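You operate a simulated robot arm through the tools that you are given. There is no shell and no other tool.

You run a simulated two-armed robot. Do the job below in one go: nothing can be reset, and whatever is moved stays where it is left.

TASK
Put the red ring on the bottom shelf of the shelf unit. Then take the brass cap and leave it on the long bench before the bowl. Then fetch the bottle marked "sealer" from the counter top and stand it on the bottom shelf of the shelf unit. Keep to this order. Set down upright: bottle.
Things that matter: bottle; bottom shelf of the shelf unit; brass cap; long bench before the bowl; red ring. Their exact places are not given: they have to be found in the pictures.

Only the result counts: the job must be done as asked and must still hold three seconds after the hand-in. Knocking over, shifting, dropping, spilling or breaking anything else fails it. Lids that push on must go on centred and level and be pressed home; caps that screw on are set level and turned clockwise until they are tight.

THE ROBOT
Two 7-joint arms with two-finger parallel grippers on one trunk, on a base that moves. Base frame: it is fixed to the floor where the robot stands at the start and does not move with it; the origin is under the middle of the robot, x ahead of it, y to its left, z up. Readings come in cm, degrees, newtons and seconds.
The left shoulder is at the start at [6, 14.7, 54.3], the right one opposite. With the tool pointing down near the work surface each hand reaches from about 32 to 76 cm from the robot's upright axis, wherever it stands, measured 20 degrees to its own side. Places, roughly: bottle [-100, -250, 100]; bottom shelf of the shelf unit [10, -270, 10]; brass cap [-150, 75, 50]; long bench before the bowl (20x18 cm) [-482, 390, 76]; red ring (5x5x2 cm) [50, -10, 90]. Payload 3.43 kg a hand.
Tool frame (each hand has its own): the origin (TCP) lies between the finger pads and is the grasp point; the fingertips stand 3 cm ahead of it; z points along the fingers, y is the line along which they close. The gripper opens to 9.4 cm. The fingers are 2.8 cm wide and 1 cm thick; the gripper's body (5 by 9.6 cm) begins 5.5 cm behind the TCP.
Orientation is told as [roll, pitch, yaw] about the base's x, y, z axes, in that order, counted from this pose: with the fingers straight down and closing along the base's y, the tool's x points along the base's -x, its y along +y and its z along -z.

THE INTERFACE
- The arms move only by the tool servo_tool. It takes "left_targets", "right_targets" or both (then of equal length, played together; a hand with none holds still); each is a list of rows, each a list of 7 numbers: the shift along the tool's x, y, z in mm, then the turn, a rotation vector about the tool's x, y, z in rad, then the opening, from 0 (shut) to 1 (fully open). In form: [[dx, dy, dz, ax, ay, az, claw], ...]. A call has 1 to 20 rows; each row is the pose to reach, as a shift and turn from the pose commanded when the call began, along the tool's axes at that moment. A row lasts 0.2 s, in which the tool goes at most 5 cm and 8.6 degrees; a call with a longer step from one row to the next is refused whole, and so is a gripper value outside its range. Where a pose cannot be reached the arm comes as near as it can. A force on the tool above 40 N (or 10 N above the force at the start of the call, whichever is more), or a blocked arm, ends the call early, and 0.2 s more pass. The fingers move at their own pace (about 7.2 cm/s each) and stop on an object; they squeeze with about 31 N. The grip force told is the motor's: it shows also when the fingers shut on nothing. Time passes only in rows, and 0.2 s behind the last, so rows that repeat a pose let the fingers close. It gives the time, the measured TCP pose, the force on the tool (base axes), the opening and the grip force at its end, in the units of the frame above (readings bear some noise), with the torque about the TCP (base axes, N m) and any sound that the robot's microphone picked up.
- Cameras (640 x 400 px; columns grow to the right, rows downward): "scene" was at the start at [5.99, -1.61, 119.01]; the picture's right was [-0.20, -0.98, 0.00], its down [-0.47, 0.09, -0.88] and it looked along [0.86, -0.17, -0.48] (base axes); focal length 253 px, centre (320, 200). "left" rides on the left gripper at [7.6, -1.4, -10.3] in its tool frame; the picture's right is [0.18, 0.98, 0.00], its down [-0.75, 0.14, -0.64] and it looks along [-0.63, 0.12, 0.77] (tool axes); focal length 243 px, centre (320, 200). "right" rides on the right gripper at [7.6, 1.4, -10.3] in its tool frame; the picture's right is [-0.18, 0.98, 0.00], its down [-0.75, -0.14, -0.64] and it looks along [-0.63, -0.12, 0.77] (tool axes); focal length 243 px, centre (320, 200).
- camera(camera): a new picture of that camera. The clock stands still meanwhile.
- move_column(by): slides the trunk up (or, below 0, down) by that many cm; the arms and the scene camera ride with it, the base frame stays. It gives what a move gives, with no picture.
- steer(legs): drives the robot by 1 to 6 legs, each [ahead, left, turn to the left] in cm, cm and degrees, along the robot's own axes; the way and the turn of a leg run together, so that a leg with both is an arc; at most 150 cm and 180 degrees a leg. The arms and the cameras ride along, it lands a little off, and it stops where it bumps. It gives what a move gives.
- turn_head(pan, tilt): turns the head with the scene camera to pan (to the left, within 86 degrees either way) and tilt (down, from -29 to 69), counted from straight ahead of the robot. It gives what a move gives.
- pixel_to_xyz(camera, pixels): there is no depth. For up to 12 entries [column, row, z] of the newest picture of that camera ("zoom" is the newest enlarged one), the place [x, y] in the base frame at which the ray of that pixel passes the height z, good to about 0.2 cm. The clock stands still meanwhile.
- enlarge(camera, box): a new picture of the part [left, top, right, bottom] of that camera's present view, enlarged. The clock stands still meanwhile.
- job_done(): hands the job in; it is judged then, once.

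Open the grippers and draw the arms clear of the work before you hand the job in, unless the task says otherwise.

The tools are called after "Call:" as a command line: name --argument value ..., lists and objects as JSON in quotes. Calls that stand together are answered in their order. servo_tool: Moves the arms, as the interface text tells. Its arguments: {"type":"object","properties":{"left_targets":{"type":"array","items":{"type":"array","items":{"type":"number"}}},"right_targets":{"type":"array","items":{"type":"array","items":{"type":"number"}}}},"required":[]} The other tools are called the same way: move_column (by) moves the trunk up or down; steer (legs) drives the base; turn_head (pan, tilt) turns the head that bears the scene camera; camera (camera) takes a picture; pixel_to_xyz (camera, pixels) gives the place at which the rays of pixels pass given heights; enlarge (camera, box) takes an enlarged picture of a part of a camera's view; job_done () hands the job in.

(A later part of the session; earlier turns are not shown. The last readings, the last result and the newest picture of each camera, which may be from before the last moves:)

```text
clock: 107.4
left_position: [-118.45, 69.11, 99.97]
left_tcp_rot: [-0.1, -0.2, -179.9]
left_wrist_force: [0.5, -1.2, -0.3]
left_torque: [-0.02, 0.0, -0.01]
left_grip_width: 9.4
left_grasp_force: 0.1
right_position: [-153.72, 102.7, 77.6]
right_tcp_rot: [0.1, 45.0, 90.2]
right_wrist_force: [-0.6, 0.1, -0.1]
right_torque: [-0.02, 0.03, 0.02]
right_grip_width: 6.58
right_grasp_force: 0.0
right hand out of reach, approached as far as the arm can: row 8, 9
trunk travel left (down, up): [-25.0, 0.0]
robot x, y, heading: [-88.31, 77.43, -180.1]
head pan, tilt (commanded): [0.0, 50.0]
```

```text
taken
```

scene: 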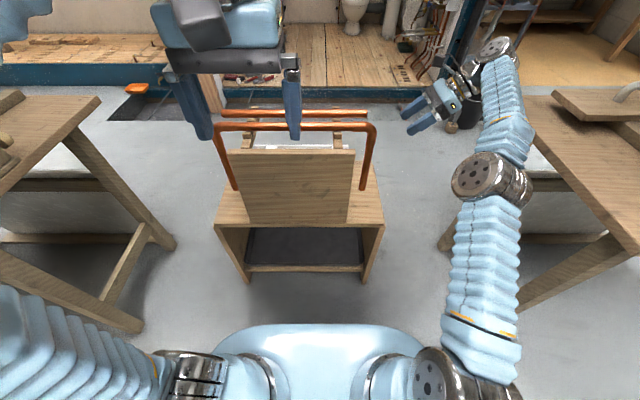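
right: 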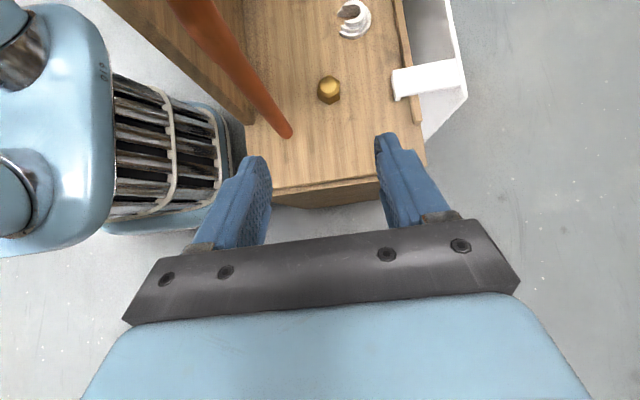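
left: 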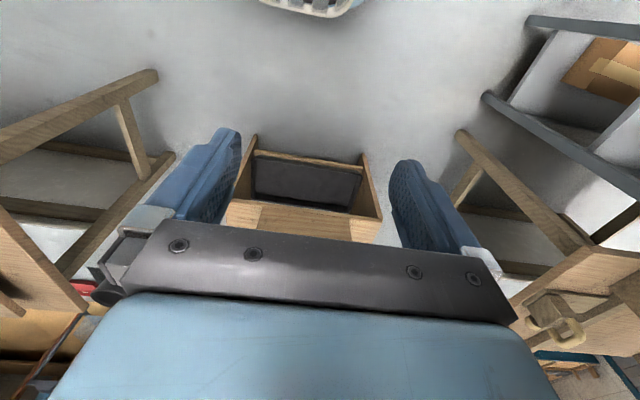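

The cap is in plain view at (329,90) of the right camera. I project it and enlarge.

Call:
pixel_to_xyz --camera "right" --pixels '[[329, 88, 50], [329, 88, 52], [329, 88, 54], [288, 134, 58], [288, 134, 60]]'

Call:
enlarge --camera "right" --box '[270, 0, 430, 160]'

```text
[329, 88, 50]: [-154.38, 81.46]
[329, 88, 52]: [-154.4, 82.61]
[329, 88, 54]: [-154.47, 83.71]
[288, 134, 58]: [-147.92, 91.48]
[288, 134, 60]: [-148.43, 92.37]
```

```text
2.50 times, centred on (350, 80) of right
```

zoom: 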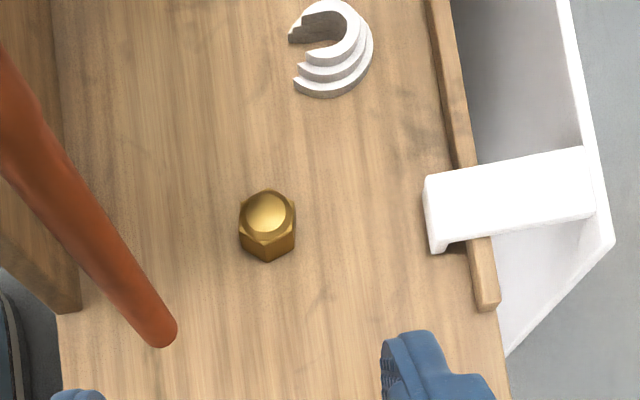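

The cap is at about (-154.4,82.2), a hexagon ~3.3 cm wide with flats facing along x, ~2 cm tall. I advance to a point 8 cm short of the grasp.

Call:
servo_tool --right_targets '[[-5, 1, 38, 0, 0, 0, 0.7], [-10, 2, 76, 0, 0, 0, 0.7], [-15, 4, 114, 0, 0, 0, 0.7], [-20, 5, 151, 0, 0, 0, 0.7], [-25, 6, 189, 0, 0, 0, 0.7], [-30.4, 7, 227, 0, 0, 0, 0.7], [-30.4, 7, 227, 0, 0, 0, 0.7]]'

Call:
camera --camera "scene"

Call:
camera --camera "right"

```text
clock: 109.0
left_position: [-118.49, 69.11, 99.96]
left_tcp_rot: [0.0, -0.1, -179.9]
left_wrist_force: [0.4, -0.1, 0.1]
left_torque: [-0.01, -0.01, 0.03]
left_grip_width: 9.4
left_grasp_force: 0.1
right_position: [-154.46, 88.74, 59.48]
right_tcp_rot: [0.0, 45.0, 90.3]
right_wrist_force: [0.3, -0.2, -0.2]
right_torque: [0.0, 0.0, 0.03]
right_grip_width: 6.57
right_grasp_force: 0.1
trunk travel left (down, up): [-25.0, 0.0]
robot x, y, heading: [-88.12, 77.74, -180.0]
head pan, tilt (commanded): [0.0, 50.0]
```

```text
taken
```

scene: 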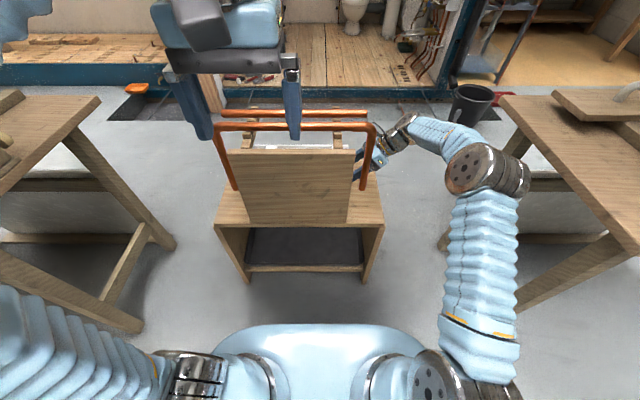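

```text
taken
```

right: 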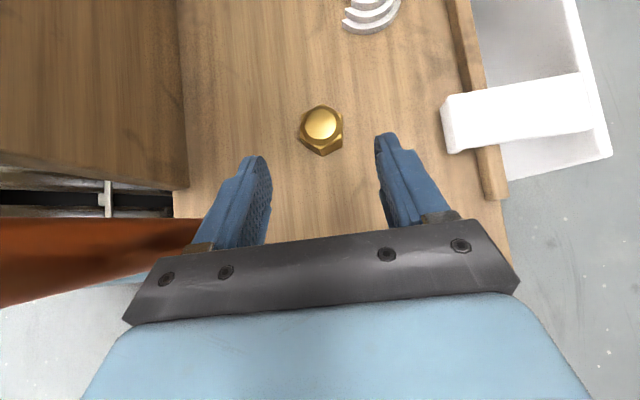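

The prediction matches (cap at (321,128)). I advance the remaining 8 cm along the fingers, slowly at the end.

Call:
servo_tool --right_targets '[[0, 0, 20, 0, 0, 0, 0.7], [0, 0, 40, 0, 0, 0, 0.7], [0, 0, 55, 0, 0, 0, 0.7], [-0.5, -0.5, 65, 0, 0, 0, 0.7], [-1, -0.5, 72, 0, 0, 0, 0.7], [-1, -0.5, 76, 0, 0, 0, 0.7], [-1, -0.5, 76, 0, 0, 0, 0.7]]'

Call:
camera --camera "right"

```text
clock: 110.6
left_position: [-118.33, 69.16, 99.93]
left_tcp_rot: [-0.2, -0.2, -179.9]
left_wrist_force: [-0.2, -0.1, 0.4]
left_torque: [-0.03, -0.01, 0.03]
left_grip_width: 9.42
left_grasp_force: 0.1
right_position: [-154.2, 83.51, 53.91]
right_tcp_rot: [0.0, 45.2, 90.3]
right_wrist_force: [0.3, -0.2, 0.5]
right_torque: [-0.01, -0.02, -0.05]
right_grip_width: 6.58
right_grasp_force: 0.0
trunk travel left (down, up): [-25.0, 0.0]
robot x, y, heading: [-88.53, 77.41, -179.9]
head pan, tilt (commanded): [0.0, 50.0]
```

```text
taken
```

right: 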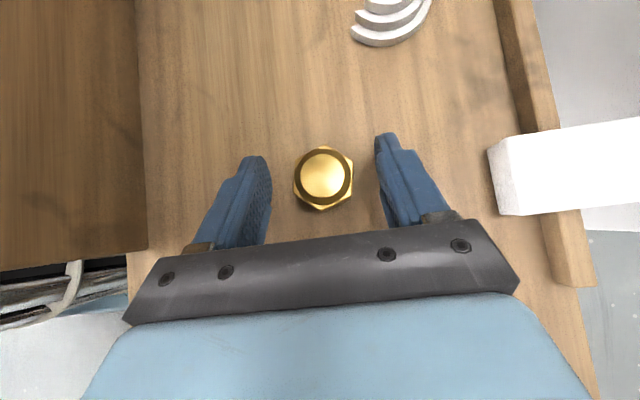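

The cap sits between the fingers. I lower 3 mm more and close.

Call:
servo_tool --right_targets '[[-1, 0, 1, 0, 0, 0, 0.7], [-2.1, 0, 2.1, 0, 0, 0, 0.7], [-2.1, 0, 2.1, 0, 0, 0, 0.45], [-2.1, 0, 2.1, 0, 0, 0, 0.2], [-2.1, 0, 2.1, 0, 0, 0, 0.0], [-2.1, 0, 2.1, 0, 0, 0, 0.0], [-2.1, 0, 2.1, 0, 0, 0, 0.0]]'

Call:
camera --camera "right"

```text
clock: 112.2
left_position: [-118.35, 69.18, 100.0]
left_tcp_rot: [-0.1, -0.2, -180.0]
left_wrist_force: [-1.0, -0.6, -0.2]
left_torque: [-0.01, -0.03, 0.0]
left_grip_width: 9.4
left_grasp_force: 0.1
right_position: [-154.28, 83.49, 53.66]
right_tcp_rot: [0.1, 45.1, 90.2]
right_wrist_force: [0.7, 0.9, 0.1]
right_torque: [0.0, -0.03, 0.02]
right_grip_width: 3.56
right_grasp_force: 31.1
trunk travel left (down, up): [-25.0, 0.0]
robot x, y, heading: [-87.77, 77.49, -179.5]
head pan, tilt (commanded): [0.0, 50.0]
```

```text
taken
```

right: 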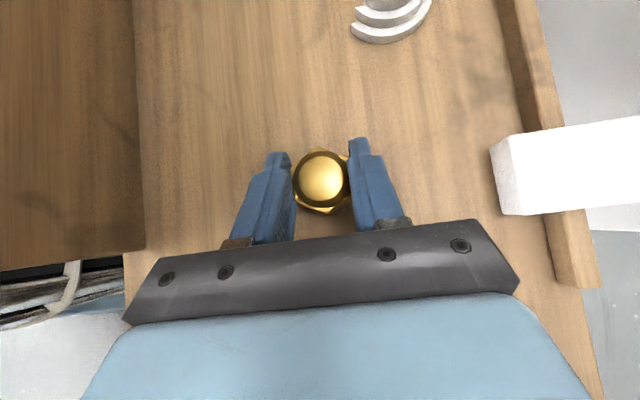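

The cap is gripped (3.56 cm, 31 N). I withdraw back along the fingers and check the hold.

Call:
servo_tool --right_targets '[[0, 0, -5, 0, 0, 0, 0], [0, 0, -15, 0, 0, 0, 0], [0, 0, -35, 0, 0, 0, 0], [0, 0, -60, 0, 0, 0, 0], [0, 0, -85, 0, 0, 0, 0], [0, 0, -85, 0, 0, 0, 0]]'

Call:
camera --camera "right"

```text
clock: 113.6
left_position: [-118.3, 69.18, 100.02]
left_tcp_rot: [-0.1, -0.2, -180.0]
left_wrist_force: [-0.3, -0.2, 0.2]
left_torque: [-0.02, 0.0, -0.08]
left_grip_width: 9.38
left_grasp_force: 0.1
right_position: [-154.18, 89.44, 59.63]
right_tcp_rot: [0.1, 45.0, 90.1]
right_wrist_force: [0.3, 0.2, -1.5]
right_torque: [0.03, 0.0, 0.01]
right_grip_width: 3.53
right_grasp_force: 30.7
trunk travel left (down, up): [-25.0, 0.0]
robot x, y, heading: [-88.43, 77.16, -179.9]
head pan, tilt (commanded): [0.0, 50.0]
```

```text
taken
```

right: 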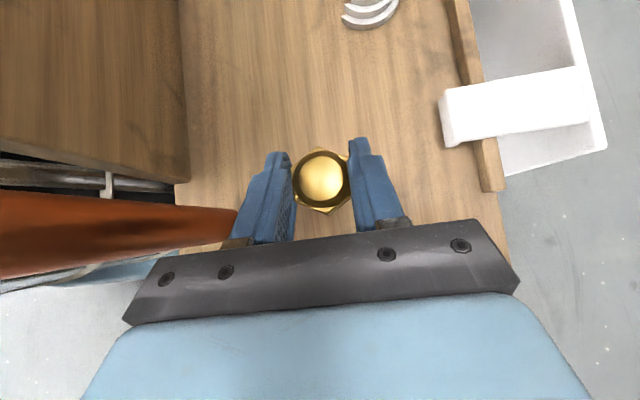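

The cap is held securely. I retreat up and back to the robot's front-right.

Call:
servo_tool --right_targets '[[5, -1, -37, 0, 0, 0, 0], [11, -2, -74, 0, 0, 0, 0], [16, -2, -110, 0, 0, 0, 0], [22, -3, -147, 0, 0, 0, 0], [27, -4, -184, 0, 0, 0, 0], [33, -5, -221, 0, 0, 0, 0], [40, -32, -240, 0, 0, 0, 0], [50, -64, -262, 0, 0, 0, 0], [60, -96, -284, 0, 0, 0, 0], [70, -128, -306, 0, 0, 0, 0], [80, -160, -328, 0, 0, 0, 0], [90, -192, -350, 0, 0, 0, 0], [95, -222, -370, 0, 0, 0, 0], [95, -222, -370, 0, 0, 0, 0]]'

Call:
camera --camera "scene"

Call:
camera --camera "right"

```text
clock: 116.6
left_position: [-118.43, 69.11, 100.09]
left_tcp_rot: [0.0, -0.1, -180.0]
left_wrist_force: [0.2, -0.2, -0.1]
left_torque: [0.0, -0.01, 0.03]
left_grip_width: 9.38
left_grasp_force: 0.0
right_position: [-131.99, 108.96, 92.6]
right_tcp_rot: [0.2, 45.1, 90.2]
right_wrist_force: [-0.5, -0.9, -0.2]
right_torque: [0.0, 0.02, -0.02]
right_grip_width: 3.55
right_grasp_force: 30.9
trunk travel left (down, up): [-25.0, 0.0]
robot x, y, heading: [-88.26, 77.33, -180.0]
head pan, tilt (commanded): [0.0, 50.0]
```

```text
taken
```

scene: 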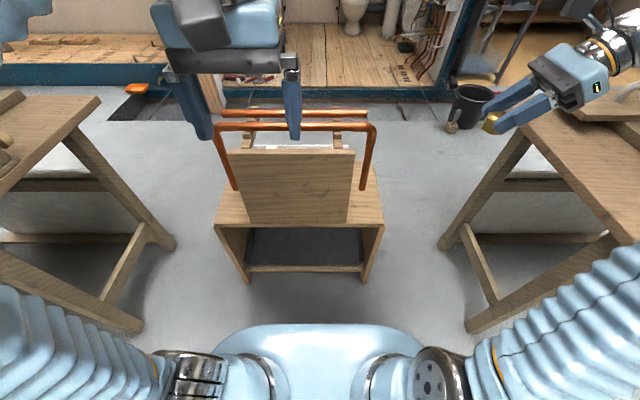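

```text
taken
```

right: 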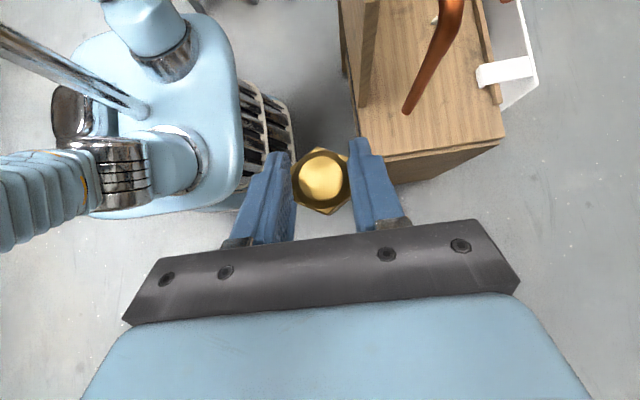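

I back away from the stand first, then tuck the hand a little closer.

Call:
steer --legs '[[-60, 0, 0]]'

Call:
servo_tool --right_targets '[[28, -12, 14, 0, 0, 0, 0], [56, -25, 28, 0, 0, 0, 0], [84, -37, 42, 0, 0, 0, 0], [113, -50, 57, 0, 0, 0, 0], [113, -50, 57, 0, 0, 0, 0]]'

Call:
turn_head --pan -60 --tilt 15

Call:
camera --camera "scene"

```text
clock: 119.9
left_position: [-58.66, 69.25, 99.96]
left_tcp_rot: [-0.2, -0.1, -180.0]
left_wrist_force: [-0.1, 0.4, 0.0]
left_torque: [-0.01, 0.0, -0.01]
left_grip_width: 9.41
left_grasp_force: 0.1
right_position: [-72.3, 108.94, 92.5]
right_tcp_rot: [0.1, 45.1, 90.2]
right_wrist_force: [-0.3, -0.1, -0.7]
right_torque: [-0.07, -0.01, 0.03]
right_grip_width: 3.52
right_grasp_force: 30.8
trunk travel left (down, up): [-25.0, 0.0]
robot x, y, heading: [-29.01, 77.44, -179.8]
head pan, tilt (commanded): [0.0, 50.0]
```

```text
clock: 121.1
left_position: [-58.76, 69.21, 100.06]
left_tcp_rot: [-0.1, -0.2, -179.9]
left_wrist_force: [0.1, 0.0, 0.8]
left_torque: [-0.01, 0.0, 0.03]
left_grip_width: 9.41
left_grasp_force: 0.0
right_position: [-67.31, 96.89, 96.52]
right_tcp_rot: [0.1, 44.9, 90.2]
right_wrist_force: [0.4, -0.1, -0.5]
right_torque: [0.05, 0.01, -0.03]
right_grip_width: 3.55
right_grasp_force: 31.0
trunk travel left (down, up): [-25.0, 0.0]
robot x, y, heading: [-28.52, 77.24, -180.5]
head pan, tilt (commanded): [0.0, 50.0]
```

```text
clock: 122.4
left_position: [-58.69, 69.16, 100.03]
left_tcp_rot: [-0.1, -0.1, -179.9]
left_wrist_force: [0.3, 0.2, 0.1]
left_torque: [-0.02, 0.02, -0.03]
left_grip_width: 9.4
left_grasp_force: 0.1
right_position: [-67.27, 96.85, 96.48]
right_tcp_rot: [0.1, 45.1, 90.3]
right_wrist_force: [-0.7, 0.6, -1.1]
right_torque: [0.05, -0.01, -0.01]
right_grip_width: 3.55
right_grasp_force: 31.2
trunk travel left (down, up): [-25.0, 0.0]
robot x, y, heading: [-28.66, 77.4, -180.2]
head pan, tilt (commanded): [-60.0, 15.0]
```

```text
taken
```

scene: 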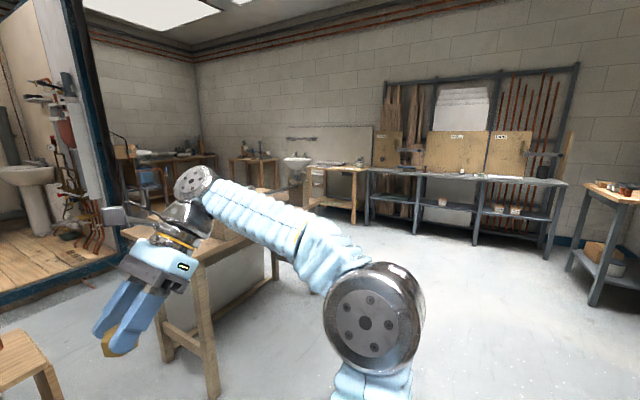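

I look for the long bench with the bowl, expected near column 200, row 155.

Call:
enlarge --camera "scene" --box '[90, 110, 330, 230]'

```text
2.67 times, centred on (210, 170) of scene
```

zoom: 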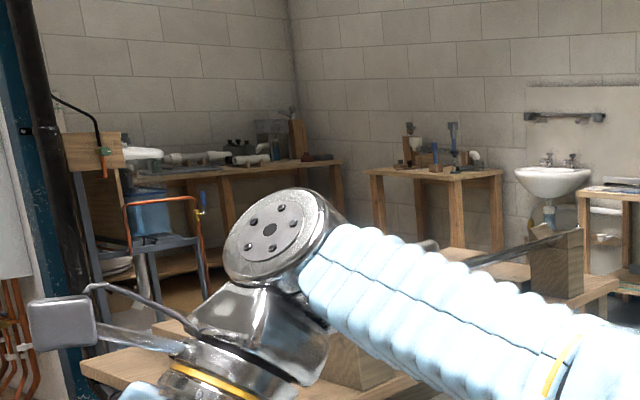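

I drive north past the wooden table and then look west along the room.

Call:
steer --legs '[[0, 0, -90], [150, 0, 0], [50, 0, 0]]'

Call:
turn_head --pan 70 --tilt 20

Call:
camera --camera "scene"

Call:
turn_head --pan 10 --tilt 20

Call:
camera --camera "scene"

```text
clock: 136.3
left_position: [-37.96, 308.12, 100.02]
left_tcp_rot: [-0.2, -0.3, 90.6]
left_wrist_force: [-1.1, -0.3, -0.1]
left_torque: [0.02, 0.0, 0.0]
left_grip_width: 9.38
left_grasp_force: 0.1
right_position: [-10.36, 317.0, 96.53]
right_tcp_rot: [0.1, 45.1, 0.6]
right_wrist_force: [0.4, -0.5, -0.3]
right_torque: [0.05, -0.02, 0.02]
right_grip_width: 3.52
right_grasp_force: 30.9
trunk travel left (down, up): [-25.0, 0.0]
robot x, y, heading: [-29.19, 278.07, 90.4]
head pan, tilt (commanded): [-60.0, 15.0]
```

```text
clock: 138.4
left_position: [-37.94, 308.21, 99.95]
left_tcp_rot: [-0.1, -0.3, 90.6]
left_wrist_force: [-0.3, -0.3, -0.6]
left_torque: [0.01, -0.02, 0.02]
left_grip_width: 9.38
left_grasp_force: 0.2
right_position: [-10.42, 317.01, 96.43]
right_tcp_rot: [0.2, 45.0, 0.7]
right_wrist_force: [0.1, 0.6, -1.0]
right_torque: [-0.02, 0.0, 0.02]
right_grip_width: 3.51
right_grasp_force: 31.4
trunk travel left (down, up): [-25.0, 0.0]
robot x, y, heading: [-29.57, 278.49, 90.6]
head pan, tilt (commanded): [70.0, 20.0]
```

```text
taken
```

scene: 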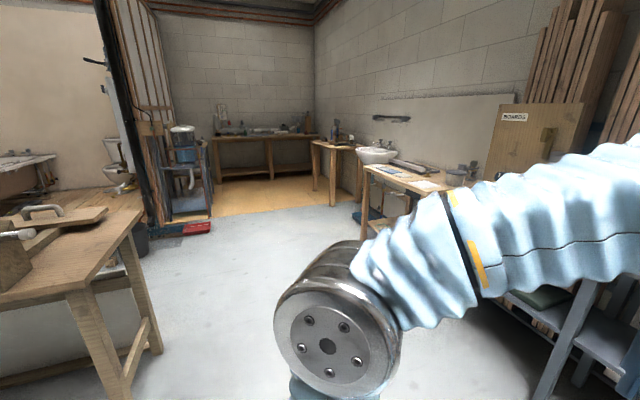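

```text
clock: 139.7
left_position: [-38.11, 308.08, 99.96]
left_tcp_rot: [-0.1, -0.2, 90.6]
left_wrist_force: [-0.2, 0.3, 0.5]
left_torque: [0.02, 0.01, 0.05]
left_grip_width: 9.41
left_grasp_force: 0.1
right_position: [-10.34, 316.98, 96.54]
right_tcp_rot: [0.2, 45.1, 0.7]
right_wrist_force: [0.3, -0.2, -0.6]
right_torque: [0.0, -0.06, 0.03]
right_grip_width: 3.56
right_grasp_force: 30.3
trunk travel left (down, up): [-25.0, 0.0]
robot x, y, heading: [-29.29, 278.26, 90.3]
head pan, tilt (commanded): [10.0, 20.0]
```

```text
taken
```

scene: 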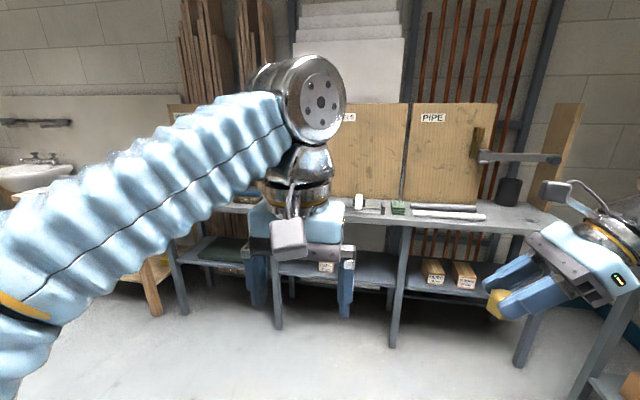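

Call:
pixel_to_xyz --camera "scene" --pixels '[[393, 345, 0], [279, 327, 0], [157, 315, 0], [520, 365, 0]]'

```text
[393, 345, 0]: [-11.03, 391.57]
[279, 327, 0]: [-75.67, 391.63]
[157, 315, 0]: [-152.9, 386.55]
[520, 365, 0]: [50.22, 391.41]
```

The corridor between the wooden table (y≤245) and the wall benches (y≥387) is wide. I turn west, shift to its middle and drive on.

Call:
steer --legs '[[0, 0, 89.5], [0, -34, 0], [120, 0, 0]]'

Call:
turn_head --pan 0 --tilt 15

Call:
camera --camera "scene"

```text
clock: 151.4
left_position: [-180.4, 305.14, 99.94]
left_tcp_rot: [-0.1, -0.3, 179.6]
left_wrist_force: [-1.0, -0.9, -0.1]
left_torque: [0.01, -0.01, 0.01]
left_grip_width: 9.37
left_grasp_force: 0.0
right_position: [-188.86, 332.81, 96.4]
right_tcp_rot: [0.1, 45.1, 89.7]
right_wrist_force: [0.3, 0.2, -0.3]
right_torque: [-0.03, -0.01, -0.01]
right_grip_width: 3.54
right_grasp_force: 30.8
trunk travel left (down, up): [-25.0, 0.0]
robot x, y, heading: [-149.86, 313.08, 179.8]
head pan, tilt (commanded): [10.0, 20.0]
```

```text
clock: 152.2
left_position: [-180.49, 305.04, 100.0]
left_tcp_rot: [-0.1, -0.2, 179.5]
left_wrist_force: [0.1, -0.3, -0.3]
left_torque: [-0.01, 0.0, -0.01]
left_grip_width: 9.4
left_grasp_force: 0.0
right_position: [-188.82, 332.86, 96.45]
right_tcp_rot: [0.0, 45.1, 89.8]
right_wrist_force: [0.1, 0.4, -1.1]
right_torque: [-0.01, 0.0, 0.0]
right_grip_width: 3.54
right_grasp_force: 31.1
trunk travel left (down, up): [-25.0, 0.0]
robot x, y, heading: [-150.4, 313.29, 179.6]
head pan, tilt (commanded): [0.0, 15.0]
```

```text
taken
```

scene: 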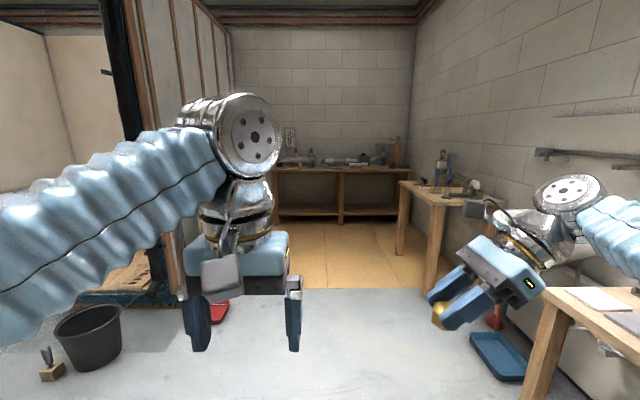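

Call:
enlarge --camera "scene" --box '[250, 110, 450, 235]'

Call:
pixel_to_xyz --camera "scene" --pixels '[[280, 222, 0], [398, 222, 0], [428, 292, 0], [400, 253, 0], [525, 398, 0], [475, 350, 0], [225, 320, 0], [340, 168, 76], [340, 168, 80], [255, 262, 0], [120, 360, 0]]'

```text
3.20 times, centred on (350, 172) of scene
```

zoom: 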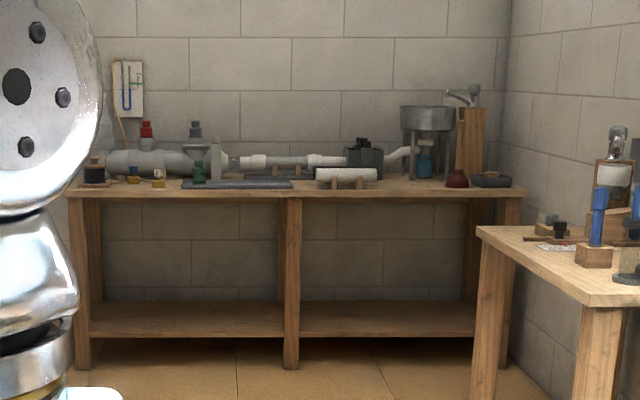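

```text
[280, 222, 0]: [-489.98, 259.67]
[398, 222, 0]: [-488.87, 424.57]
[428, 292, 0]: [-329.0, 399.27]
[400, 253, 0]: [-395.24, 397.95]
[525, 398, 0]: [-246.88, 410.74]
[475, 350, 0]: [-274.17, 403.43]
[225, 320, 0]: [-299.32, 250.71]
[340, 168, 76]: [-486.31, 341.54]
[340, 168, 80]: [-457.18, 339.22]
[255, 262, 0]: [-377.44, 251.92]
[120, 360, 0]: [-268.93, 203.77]
```

The long bench lies ahead (y≈255…430), the metal bowl on a stand near zoom (428,120). I drive closer along the middle of the passage.

Call:
steer --legs '[[105, -5, 0], [105, -5, 0]]'

Call:
turn_head --pan -20 --tilt 25

Call:
camera --camera "scene"

```text
clock: 162.6
left_position: [-390.02, 318.28, 99.91]
left_tcp_rot: [-0.1, -0.2, 178.5]
left_wrist_force: [0.1, 0.3, -0.1]
left_torque: [0.01, 0.01, -0.02]
left_grip_width: 9.38
left_grasp_force: 0.1
right_position: [-397.81, 346.39, 96.46]
right_tcp_rot: [0.1, 45.1, 88.5]
right_wrist_force: [-0.1, -0.3, 0.4]
right_torque: [-0.04, -0.01, 0.02]
right_grip_width: 3.57
right_grasp_force: 31.3
trunk travel left (down, up): [-25.0, 0.0]
robot x, y, heading: [-359.58, 325.75, 178.3]
head pan, tilt (commanded): [0.0, 15.0]
```

```text
clock: 163.4
left_position: [-389.99, 318.39, 99.9]
left_tcp_rot: [-0.1, -0.3, 178.4]
left_wrist_force: [0.1, 0.1, 0.3]
left_torque: [0.02, 0.03, -0.02]
left_grip_width: 9.42
left_grasp_force: 0.0
right_position: [-397.86, 346.36, 96.51]
right_tcp_rot: [0.1, 45.1, 88.6]
right_wrist_force: [0.1, -1.0, -1.1]
right_torque: [0.0, -0.02, -0.01]
right_grip_width: 3.55
right_grasp_force: 30.9
trunk travel left (down, up): [-25.0, 0.0]
robot x, y, heading: [-359.67, 325.66, 178.8]
head pan, tilt (commanded): [-20.0, 25.0]
```

```text
taken
```

scene: 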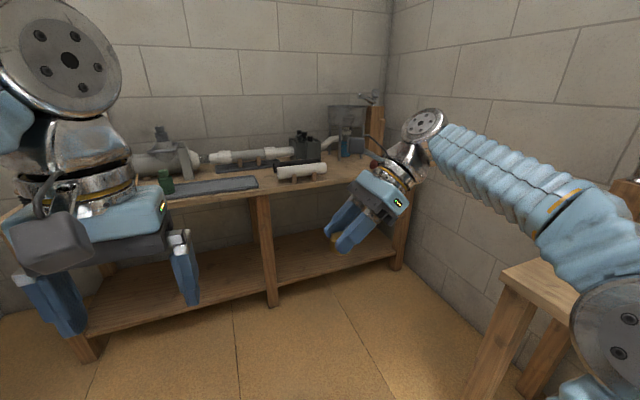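

Call:
pixel_to_xyz --camera "scene" --pixels '[[272, 304, 0], [398, 268, 0], [88, 358, 0], [255, 195, 76], [400, 172, 76], [505, 285, 76], [470, 398, 0], [548, 310, 76], [345, 155, 76]]'

Call:
enlarge --camera "scene" --box '[250, 80, 450, 220]'

```text
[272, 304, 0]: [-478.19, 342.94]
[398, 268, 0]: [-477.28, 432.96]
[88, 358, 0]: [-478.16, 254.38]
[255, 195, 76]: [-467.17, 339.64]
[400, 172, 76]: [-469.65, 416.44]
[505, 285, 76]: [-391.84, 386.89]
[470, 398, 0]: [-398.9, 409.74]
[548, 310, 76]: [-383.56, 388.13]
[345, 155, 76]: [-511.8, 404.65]
```

```text
2.86 times, centred on (350, 150) of scene
```

zoom: 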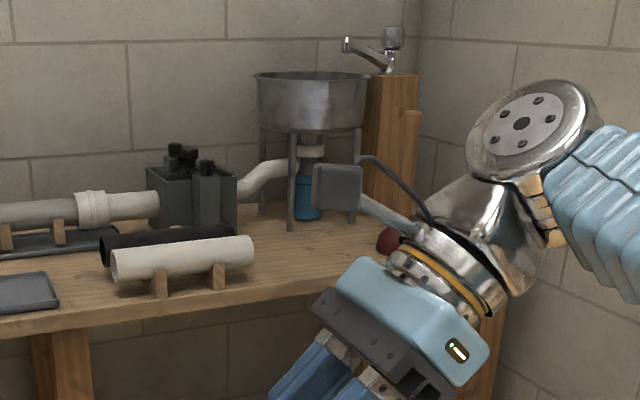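

I measure the bowl's front leg, the red plunger and the white pipe relative to the free spot on the bench.

Call:
pixel_to_xyz --camera "scene" --pixels '[[340.2, 159.8, 76], [329.7, 154.2, 76], [361.2, 157.7, 76], [374, 167, 76], [326, 177, 76], [331, 165, 76], [345, 185, 76]]'

```text
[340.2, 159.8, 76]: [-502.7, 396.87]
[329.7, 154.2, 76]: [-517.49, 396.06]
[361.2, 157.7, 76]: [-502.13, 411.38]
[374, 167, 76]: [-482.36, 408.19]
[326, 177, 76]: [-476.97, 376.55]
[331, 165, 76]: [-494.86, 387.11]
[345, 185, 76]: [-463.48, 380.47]
```

The free spot is between the white pipe (y<377) and the plunger (y≈408), front of the bowl legs. I test turning the hand about the vertical (cap staying upright) so that it will point forward-down.

Call:
servo_tool --right_targets '[[0, 0, 0, -0.0925, 0, 0.0925, 0], [0, 0, 0, -0.185, 0, 0.185, 0], [0, 0, 0, -0.2775, 0, 0.2775, 0], [0, 0, 0, -0.37, 0, 0.37, 0], [0, 0, 0, -0.4625, 0, 0.4625, 0], [0, 0, 0, -0.555, 0, 0.555, 0], [0, 0, 0, -0.555, 0, 0.555, 0]]'

```text
clock: 165.0
left_position: [-389.97, 318.34, 100.03]
left_tcp_rot: [-0.1, -0.1, 178.5]
left_wrist_force: [-0.9, 0.1, 0.8]
left_torque: [-0.01, 0.03, 0.01]
left_grip_width: 9.38
left_grasp_force: 0.0
right_position: [-397.84, 346.43, 96.53]
right_tcp_rot: [0.0, 45.1, 43.5]
right_wrist_force: [-0.5, -0.5, -0.8]
right_torque: [0.03, 0.0, 0.0]
right_grip_width: 3.52
right_grasp_force: 31.3
trunk travel left (down, up): [-25.0, 0.0]
robot x, y, heading: [-359.88, 325.79, 178.7]
head pan, tilt (commanded): [-20.0, 25.0]
```

That was reached (yaw 43.5). I go on another 45°.

Call:
servo_tool --right_targets '[[0, 0, 0, -0.0925, 0, 0.0925, 0], [0, 0, 0, -0.185, 0, 0.185, 0], [0, 0, 0, -0.2775, 0, 0.2775, 0], [0, 0, 0, -0.37, 0, 0.37, 0], [0, 0, 0, -0.4625, 0, 0.4625, 0], [0, 0, 0, -0.555, 0, 0.555, 0], [0, 0, 0, -0.555, 0, 0.555, 0]]'

Call:
camera --camera "scene"

Call:
camera --camera "right"

```text
clock: 166.6
left_position: [-389.96, 318.5, 99.98]
left_tcp_rot: [-0.1, -0.1, 178.5]
left_wrist_force: [0.1, 0.1, 0.0]
left_torque: [0.02, 0.02, -0.03]
left_grip_width: 9.42
left_grasp_force: 0.1
right_position: [-397.97, 346.37, 96.53]
right_tcp_rot: [-0.2, 45.0, -1.4]
right_wrist_force: [0.3, 0.2, 0.0]
right_torque: [0.04, 0.0, 0.0]
right_grip_width: 3.52
right_grasp_force: 31.0
trunk travel left (down, up): [-25.0, 0.0]
robot x, y, heading: [-359.56, 325.75, 178.8]
head pan, tilt (commanded): [-20.0, 25.0]
```

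```text
taken
```

scene: 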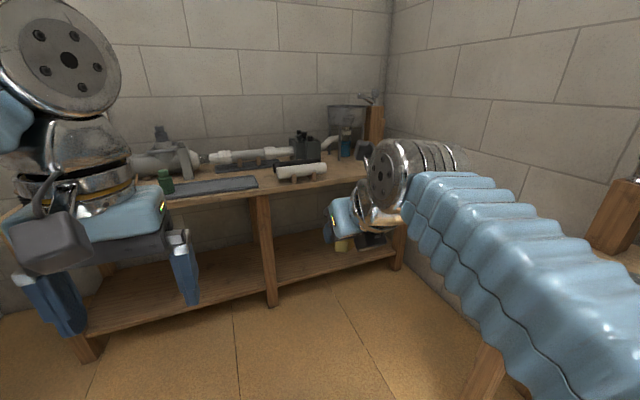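

```text
taken
```

right: 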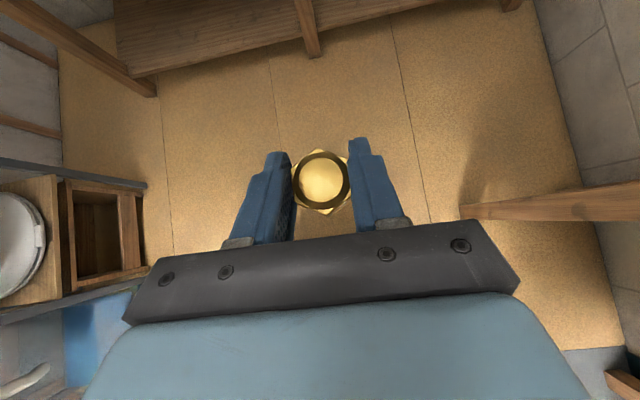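

The hand now points forward-down with the cap upright, camera on top. I drive ahead 70 cm and then sidestep right to stand at about (-430,362).

Call:
steer --legs '[[70, 0, 1.3], [0, -35, 0]]'

Call:
camera --camera "scene"

Call:
camera --camera "right"

```text
clock: 172.3
left_position: [-458.96, 353.62, 99.93]
left_tcp_rot: [0.0, -0.1, 179.8]
left_wrist_force: [-0.4, 0.0, -1.2]
left_torque: [-0.03, -0.05, 0.0]
left_grip_width: 9.39
left_grasp_force: 0.0
right_position: [-467.41, 381.43, 96.57]
right_tcp_rot: [-0.1, 45.1, 0.0]
right_wrist_force: [0.2, 0.5, -0.6]
right_torque: [0.0, -0.01, 0.03]
right_grip_width: 3.52
right_grasp_force: 31.2
trunk travel left (down, up): [-25.0, 0.0]
robot x, y, heading: [-428.83, 361.88, 179.7]
head pan, tilt (commanded): [-20.0, 25.0]
```

```text
taken
```

scene: 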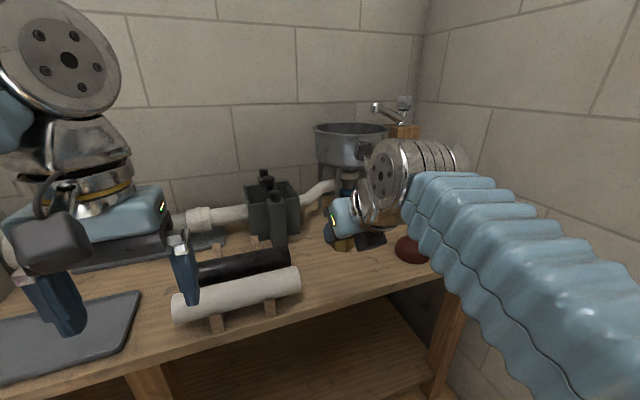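

```text
taken
```

right: 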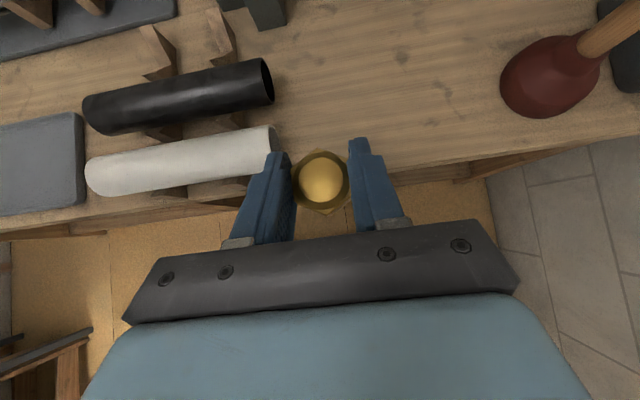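

The spot before the bowl is free between the pipes (left) and the plunger (right). I locate points on the bench surface from the right camera.

Call:
pixel_to_xyz --camera "right" --pixels '[[380, 80, 76], [276, 140, 76], [276, 140, 82], [503, 88, 76], [460, 163, 76], [400, 40, 76], [330, 20, 76], [270, 70, 82]]'

Call:
enlarge --camera "scene" --box '[200, 90, 460, 300]'

```text
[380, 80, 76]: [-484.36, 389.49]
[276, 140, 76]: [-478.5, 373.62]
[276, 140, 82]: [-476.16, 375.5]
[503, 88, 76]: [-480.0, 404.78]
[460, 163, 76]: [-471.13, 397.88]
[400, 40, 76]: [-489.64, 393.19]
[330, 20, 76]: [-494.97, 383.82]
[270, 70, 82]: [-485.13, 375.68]
```

```text
1.90 times, centred on (330, 195) of scene
```

zoom: 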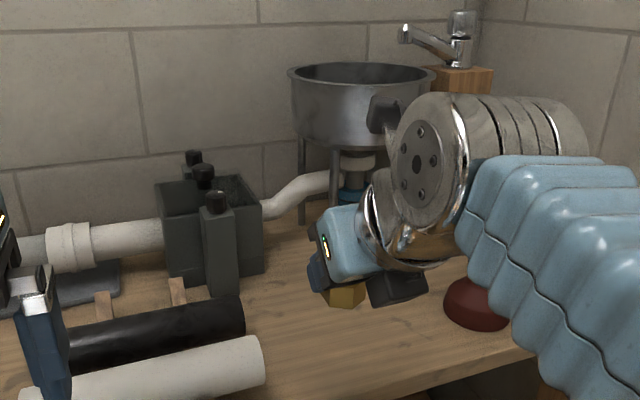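

The spot (-482,390) is centred between them. I move the cap above it at TCP z≈88.

Call:
servo_tool --right_targets '[[5, 14, 26, 0, 0, 0, 0], [11, 29, 52, 0, 0, 0, 0], [17, 43, 78, 0, 0, 0, 0], [22, 57, 103, 0, 0, 0, 0], [28, 72, 129, 0, 0, 0, 0], [33, 86, 155, 0, 0, 0, 0], [33, 86, 155, 0, 0, 0, 0]]'

Call:
camera --camera "right"

Call:
camera --camera "scene"

```text
clock: 173.9
left_position: [-458.96, 353.61, 99.94]
left_tcp_rot: [-0.1, -0.3, 179.9]
left_wrist_force: [0.1, 0.0, 0.7]
left_torque: [-0.03, -0.01, 0.01]
left_grip_width: 9.4
left_grasp_force: 0.1
right_position: [-480.65, 390.27, 87.75]
right_tcp_rot: [-0.1, 45.1, -0.1]
right_wrist_force: [0.3, 0.6, -0.1]
right_torque: [-0.01, 0.01, 0.01]
right_grip_width: 3.55
right_grasp_force: 31.3
trunk travel left (down, up): [-25.0, 0.0]
robot x, y, heading: [-429.09, 362.09, 180.0]
head pan, tilt (commanded): [-20.0, 25.0]
```

```text
taken
```

right: 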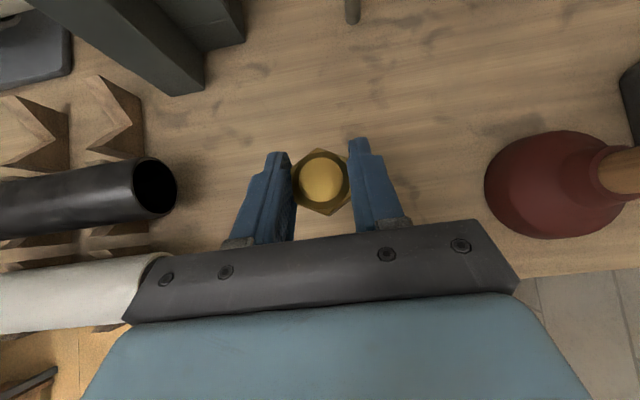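

```text
taken
```

scene: 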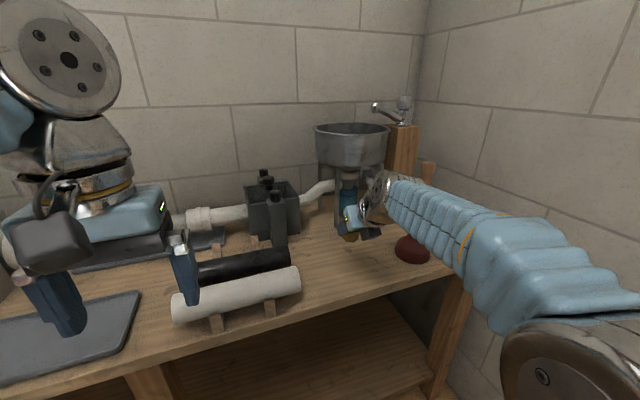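

Clear on all sides. I lower 6.5 cm toward the bench.

Call:
servo_tool --right_targets '[[-9, 0, 9, 0, 0, 0, 0], [-18, 0, 18, 0, 0, 0, 0], [-28, 0, 28, 0, 0, 0, 0], [-37, 0, 37, 0, 0, 0, 0], [-42, 0, 42, 0, 0, 0, 0], [-46, 0, 46, 0, 0, 0, 0], [-46, 0, 46, 0, 0, 0, 0]]'

Call:
camera --camera "right"

Call:
enlarge --camera "scene" --box '[310, 160, 430, 260]'

```text
clock: 175.5
left_position: [-459.17, 353.69, 99.93]
left_tcp_rot: [-0.1, -0.2, 179.9]
left_wrist_force: [0.0, -0.4, 0.1]
left_torque: [0.01, 0.03, 0.0]
left_grip_width: 9.41
left_grasp_force: 0.0
right_position: [-480.83, 390.15, 81.33]
right_tcp_rot: [-0.1, 45.2, -0.2]
right_wrist_force: [0.4, 0.6, -1.3]
right_torque: [0.02, -0.02, 0.0]
right_grip_width: 3.54
right_grasp_force: 31.0
trunk travel left (down, up): [-25.0, 0.0]
robot x, y, heading: [-428.88, 361.85, 179.9]
head pan, tilt (commanded): [-20.0, 25.0]
```

```text
taken
```

right: 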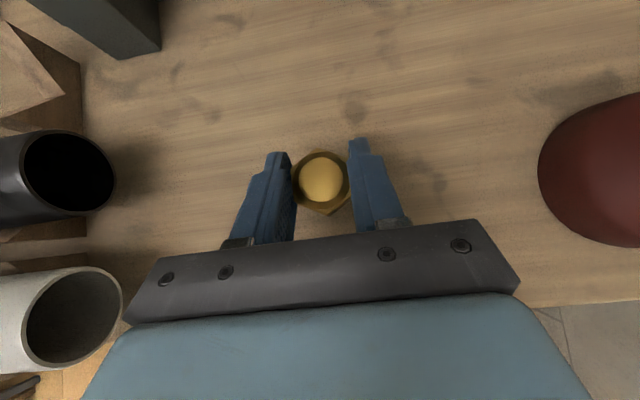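

```text
4.00 times, centred on (370, 210) of scene
```

zoom: 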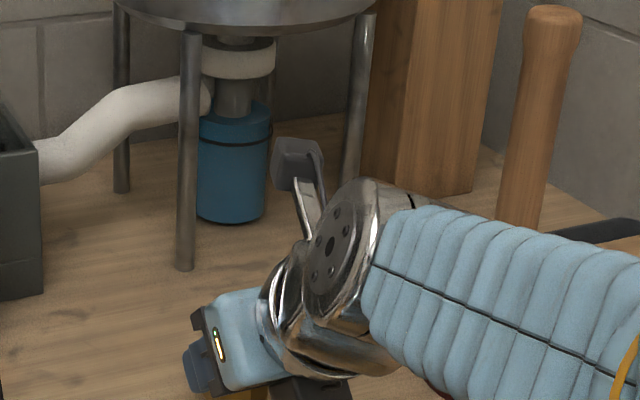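

I continue in 1 mm steps, feeling for contact.

Call:
servo_tool --right_targets '[[-0.7, 0, 0.7, 0, 0, 0, 0], [-1.4, 0, 1.4, 0, 0, 0, 0], [-2.1, 0, 2.1, 0, 0, 0, 0], [-2.8, 0, 2.8, 0, 0, 0, 0], [-3.5, 0, 3.5, 0, 0, 0, 0], [-4.2, 0, 4.2, 0, 0, 0, 0], [-4.9, 0, 4.9, 0, 0, 0, 0], [-5.7, 0, 5.7, 0, 0, 0, 0], [-6.4, 0, 6.4, 0, 0, 0, 0], [-7.1, 0, 7.1, 0, 0, 0, 0], [-7.8, 0, 7.8, 0, 0, 0, 0], [-8.5, 0, 8.5, 0, 0, 0, 0]]'

```text
clock: 178.1
left_position: [-459.01, 353.84, 100.01]
left_tcp_rot: [0.0, -0.2, 179.8]
left_wrist_force: [0.2, 0.8, -0.2]
left_torque: [0.0, -0.01, 0.0]
left_grip_width: 9.39
left_grasp_force: 0.1
right_position: [-480.77, 390.17, 80.15]
right_tcp_rot: [-0.1, 45.1, -0.1]
right_wrist_force: [-1.1, 0.6, -0.1]
right_torque: [0.05, 0.03, 0.04]
right_grip_width: 3.53
right_grasp_force: 30.7
trunk travel left (down, up): [-25.0, 0.0]
robot x, y, heading: [-428.84, 361.86, 180.1]
head pan, tilt (commanded): [-20.0, 25.0]
```

No contact yet at z=80.15. I continue in 1 mm steps.

Call:
servo_tool --right_targets '[[-0.7, 0, 0.7, 0, 0, 0, 0], [-1.4, 0, 1.4, 0, 0, 0, 0], [-2.1, 0, 2.1, 0, 0, 0, 0], [-2.8, 0, 2.8, 0, 0, 0, 0], [-3.5, 0, 3.5, 0, 0, 0, 0], [-4.2, 0, 4.2, 0, 0, 0, 0]]'

Call:
camera --camera "right"

```text
clock: 179.5
left_position: [-458.93, 353.7, 100.02]
left_tcp_rot: [0.0, -0.2, 179.9]
left_wrist_force: [0.4, 1.3, -0.7]
left_torque: [-0.05, 0.01, 0.01]
left_grip_width: 9.4
left_grasp_force: 0.0
right_position: [-480.84, 390.11, 79.65]
right_tcp_rot: [0.0, 45.3, -0.1]
right_wrist_force: [0.5, -0.6, 4.2]
right_torque: [0.02, -0.08, -0.02]
right_grip_width: 3.53
right_grasp_force: 31.5
trunk travel left (down, up): [-25.0, 0.0]
robot x, y, heading: [-428.95, 361.86, 179.9]
head pan, tilt (commanded): [-20.0, 25.0]
```

```text
taken
```

right: 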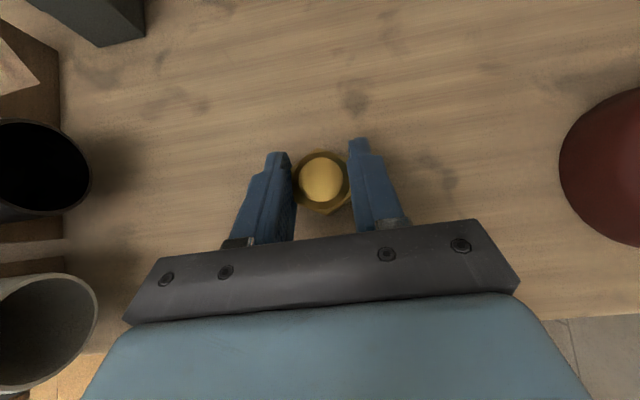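

Light contact (4 N) at z=79.65, as expected. I open the fingers and withdraw along them.

Call:
servo_tool --right_targets '[[0, 0, 0, 0, 0, 0, 0.5], [0, 0, 0, 0, 0, 0, 0.7], [0, 0, 0, 0, 0, 0, 0.7], [0, 0, -10, 0, 0, 0, 0.7], [0, 0, -30, 0, 0, 0, 0.7], [0, 0, -60, 0, 0, 0, 0.7], [0, 0, -100, 0, 0, 0, 0.7], [0, 0, -140, 0, 0, 0, 0.7], [0, 0, -140, 0, 0, 0, 0.7]]'

Call:
camera --camera "right"

Call:
camera --camera "scene"

```text
clock: 181.5
left_position: [-459.02, 353.67, 99.95]
left_tcp_rot: [-0.1, -0.2, 179.8]
left_wrist_force: [0.3, 0.5, -0.5]
left_torque: [-0.04, 0.03, -0.04]
left_grip_width: 9.41
left_grasp_force: 0.2
right_position: [-470.85, 390.08, 89.6]
right_tcp_rot: [-0.2, 45.1, -0.1]
right_wrist_force: [-0.3, -0.4, 0.8]
right_torque: [-0.02, 0.03, 0.0]
right_grip_width: 6.57
right_grasp_force: 0.0
trunk travel left (down, up): [-25.0, 0.0]
robot x, y, heading: [-428.76, 361.45, 179.8]
head pan, tilt (commanded): [-20.0, 25.0]
```

```text
taken
```

right: 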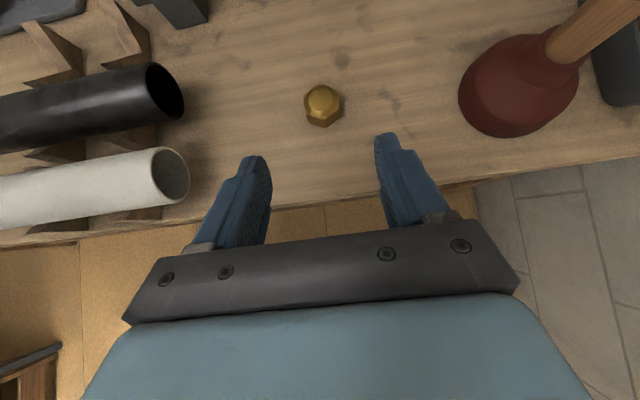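

```text
taken
```

scene: 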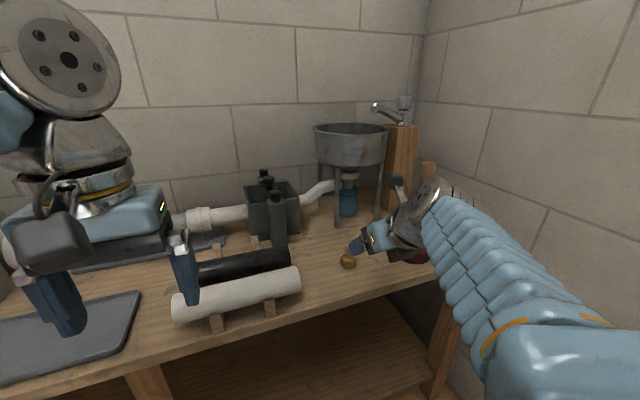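

The cap stands before the bowl. I verify its place, then retract the arm.

Call:
pixel_to_xyz --camera "right" --pixels '[[323, 110, 76], [322, 100, 78]]'

Call:
servo_tool --right_targets '[[-10, -15, -25, 0, 0, 0, 0.7], [0, -30, -50, 0, 0, 0, 0.7], [0, -45, -75, 0, 0, 0, 0.7], [0, -60, -100, 0, 0, 0, 0.7], [0, -75, -115, 0, 0, 0, 0.7], [0, -75, -115, 0, 0, 0, 0.7]]'

```text
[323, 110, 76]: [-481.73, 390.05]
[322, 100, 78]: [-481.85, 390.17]
```

```text
clock: 182.9
left_position: [-459.09, 353.77, 99.94]
left_tcp_rot: [-0.1, -0.2, 180.0]
left_wrist_force: [-0.4, 0.6, 1.1]
left_torque: [-0.02, -0.01, 0.01]
left_grip_width: 9.39
left_grasp_force: 0.1
right_position: [-462.63, 382.58, 97.73]
right_tcp_rot: [-0.1, 45.1, -0.1]
right_wrist_force: [0.3, -0.5, -0.8]
right_torque: [0.0, 0.0, 0.0]
right_grip_width: 6.57
right_grasp_force: 0.1
trunk travel left (down, up): [-25.0, 0.0]
robot x, y, heading: [-428.9, 361.74, 179.7]
head pan, tilt (commanded): [-20.0, 25.0]
```

The cap is at (-481.8,390.1), right on the mark. Now I drive back the way I came, toward the counter.

Call:
steer --legs '[[0, 35, 0], [-70, 0, 0], [-105, 4, 0], [-105, 4, 0], [-120, 0, 0]]'

Call:
steer --legs '[[0, 0, 90]]'

Call:
turn_head --pan 0 --tilt 15

Call:
camera --camera "scene"

```text
clock: 204.3
left_position: [-57.42, 313.75, 99.94]
left_tcp_rot: [-0.1, -0.2, -179.7]
left_wrist_force: [0.3, 0.1, -0.5]
left_torque: [0.0, 0.01, -0.01]
left_grip_width: 9.39
left_grasp_force: 0.2
right_position: [-61.56, 342.6, 97.68]
right_tcp_rot: [-0.1, 45.0, 0.2]
right_wrist_force: [-0.1, -0.3, 0.5]
right_torque: [-0.02, 0.01, 0.03]
right_grip_width: 6.6
right_grasp_force: 0.1
trunk travel left (down, up): [-25.0, 0.0]
robot x, y, heading: [-27.62, 322.03, -179.7]
head pan, tilt (commanded): [-20.0, 25.0]
```

```text
clock: 208.6
left_position: [-18.61, 292.26, 99.91]
left_tcp_rot: [-0.1, -0.2, -88.5]
left_wrist_force: [-0.4, -0.3, -0.3]
left_torque: [-0.02, 0.0, -0.02]
left_grip_width: 9.39
left_grasp_force: 0.1
right_position: [-47.28, 287.66, 97.7]
right_tcp_rot: [-0.1, 45.1, 91.3]
right_wrist_force: [0.6, -0.6, -0.4]
right_torque: [-0.02, 0.01, 0.02]
right_grip_width: 6.58
right_grasp_force: 0.1
trunk travel left (down, up): [-25.0, 0.0]
robot x, y, heading: [-27.91, 321.96, -89.0]
head pan, tilt (commanded): [-20.0, 25.0]
```

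```text
clock: 209.4
left_position: [-18.61, 292.26, 100.05]
left_tcp_rot: [-0.1, -0.2, -88.6]
left_wrist_force: [0.5, 0.1, -0.4]
left_torque: [0.01, 0.01, -0.02]
left_grip_width: 9.4
left_grasp_force: 0.0
right_position: [-47.33, 287.68, 97.66]
right_tcp_rot: [-0.1, 45.1, 91.4]
right_wrist_force: [0.7, 1.0, 0.1]
right_torque: [-0.02, 0.01, 0.0]
right_grip_width: 6.56
right_grasp_force: 0.1
trunk travel left (down, up): [-25.0, 0.0]
robot x, y, heading: [-27.96, 322.18, -88.6]
head pan, tilt (commanded): [0.0, 15.0]
```

```text
taken
```

scene: 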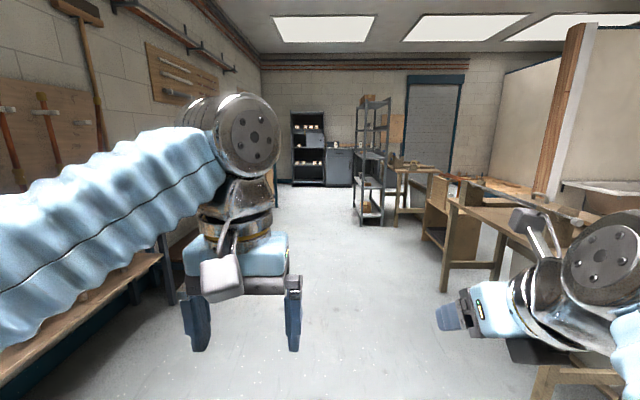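

The way south is clear. I drive south down the corridor toward the counter.

Call:
steer --legs '[[150, 0, 0], [150, 0, 0], [150, 0, -1.4]]'

Call:
turn_head --pan -25 --tilt 15

Call:
camera --camera "scene"

```text
clock: 231.0
left_position: [-14.58, -159.33, 100.03]
left_tcp_rot: [-0.1, -0.1, -90.1]
left_wrist_force: [-0.4, 0.0, 0.5]
left_torque: [0.03, 0.0, -0.01]
left_grip_width: 9.4
left_grasp_force: 0.0
right_position: [-43.51, -163.01, 97.79]
right_tcp_rot: [-0.1, 45.1, 90.0]
right_wrist_force: [0.3, -0.4, 0.5]
right_torque: [0.02, 0.01, -0.01]
right_grip_width: 6.57
right_grasp_force: 0.0
trunk travel left (down, up): [-25.0, 0.0]
robot x, y, heading: [-22.65, -129.36, -90.0]
head pan, tilt (commanded): [0.0, 15.0]
```

```text
clock: 231.9
left_position: [-14.58, -159.46, 100.07]
left_tcp_rot: [-0.2, -0.2, -90.2]
left_wrist_force: [0.6, -0.8, 0.7]
left_torque: [-0.01, 0.02, 0.01]
left_grip_width: 9.4
left_grasp_force: 0.1
right_position: [-43.43, -163.1, 97.66]
right_tcp_rot: [-0.1, 45.0, 90.0]
right_wrist_force: [-0.1, 0.0, 0.8]
right_torque: [-0.01, -0.03, 0.01]
right_grip_width: 6.58
right_grasp_force: 0.0
trunk travel left (down, up): [-25.0, 0.0]
robot x, y, heading: [-23.1, -129.23, -90.3]
head pan, tilt (commanded): [-25.0, 15.0]
```

```text
taken
```

scene: 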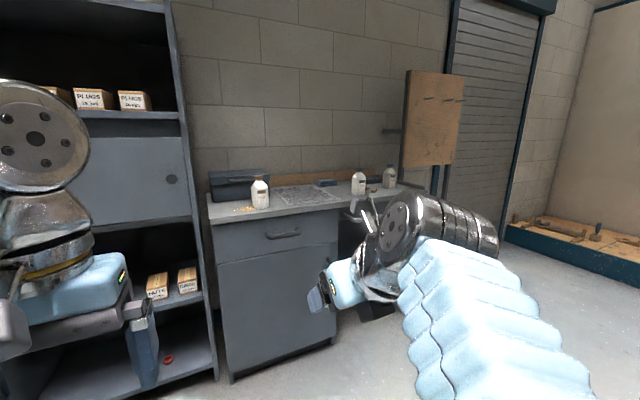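

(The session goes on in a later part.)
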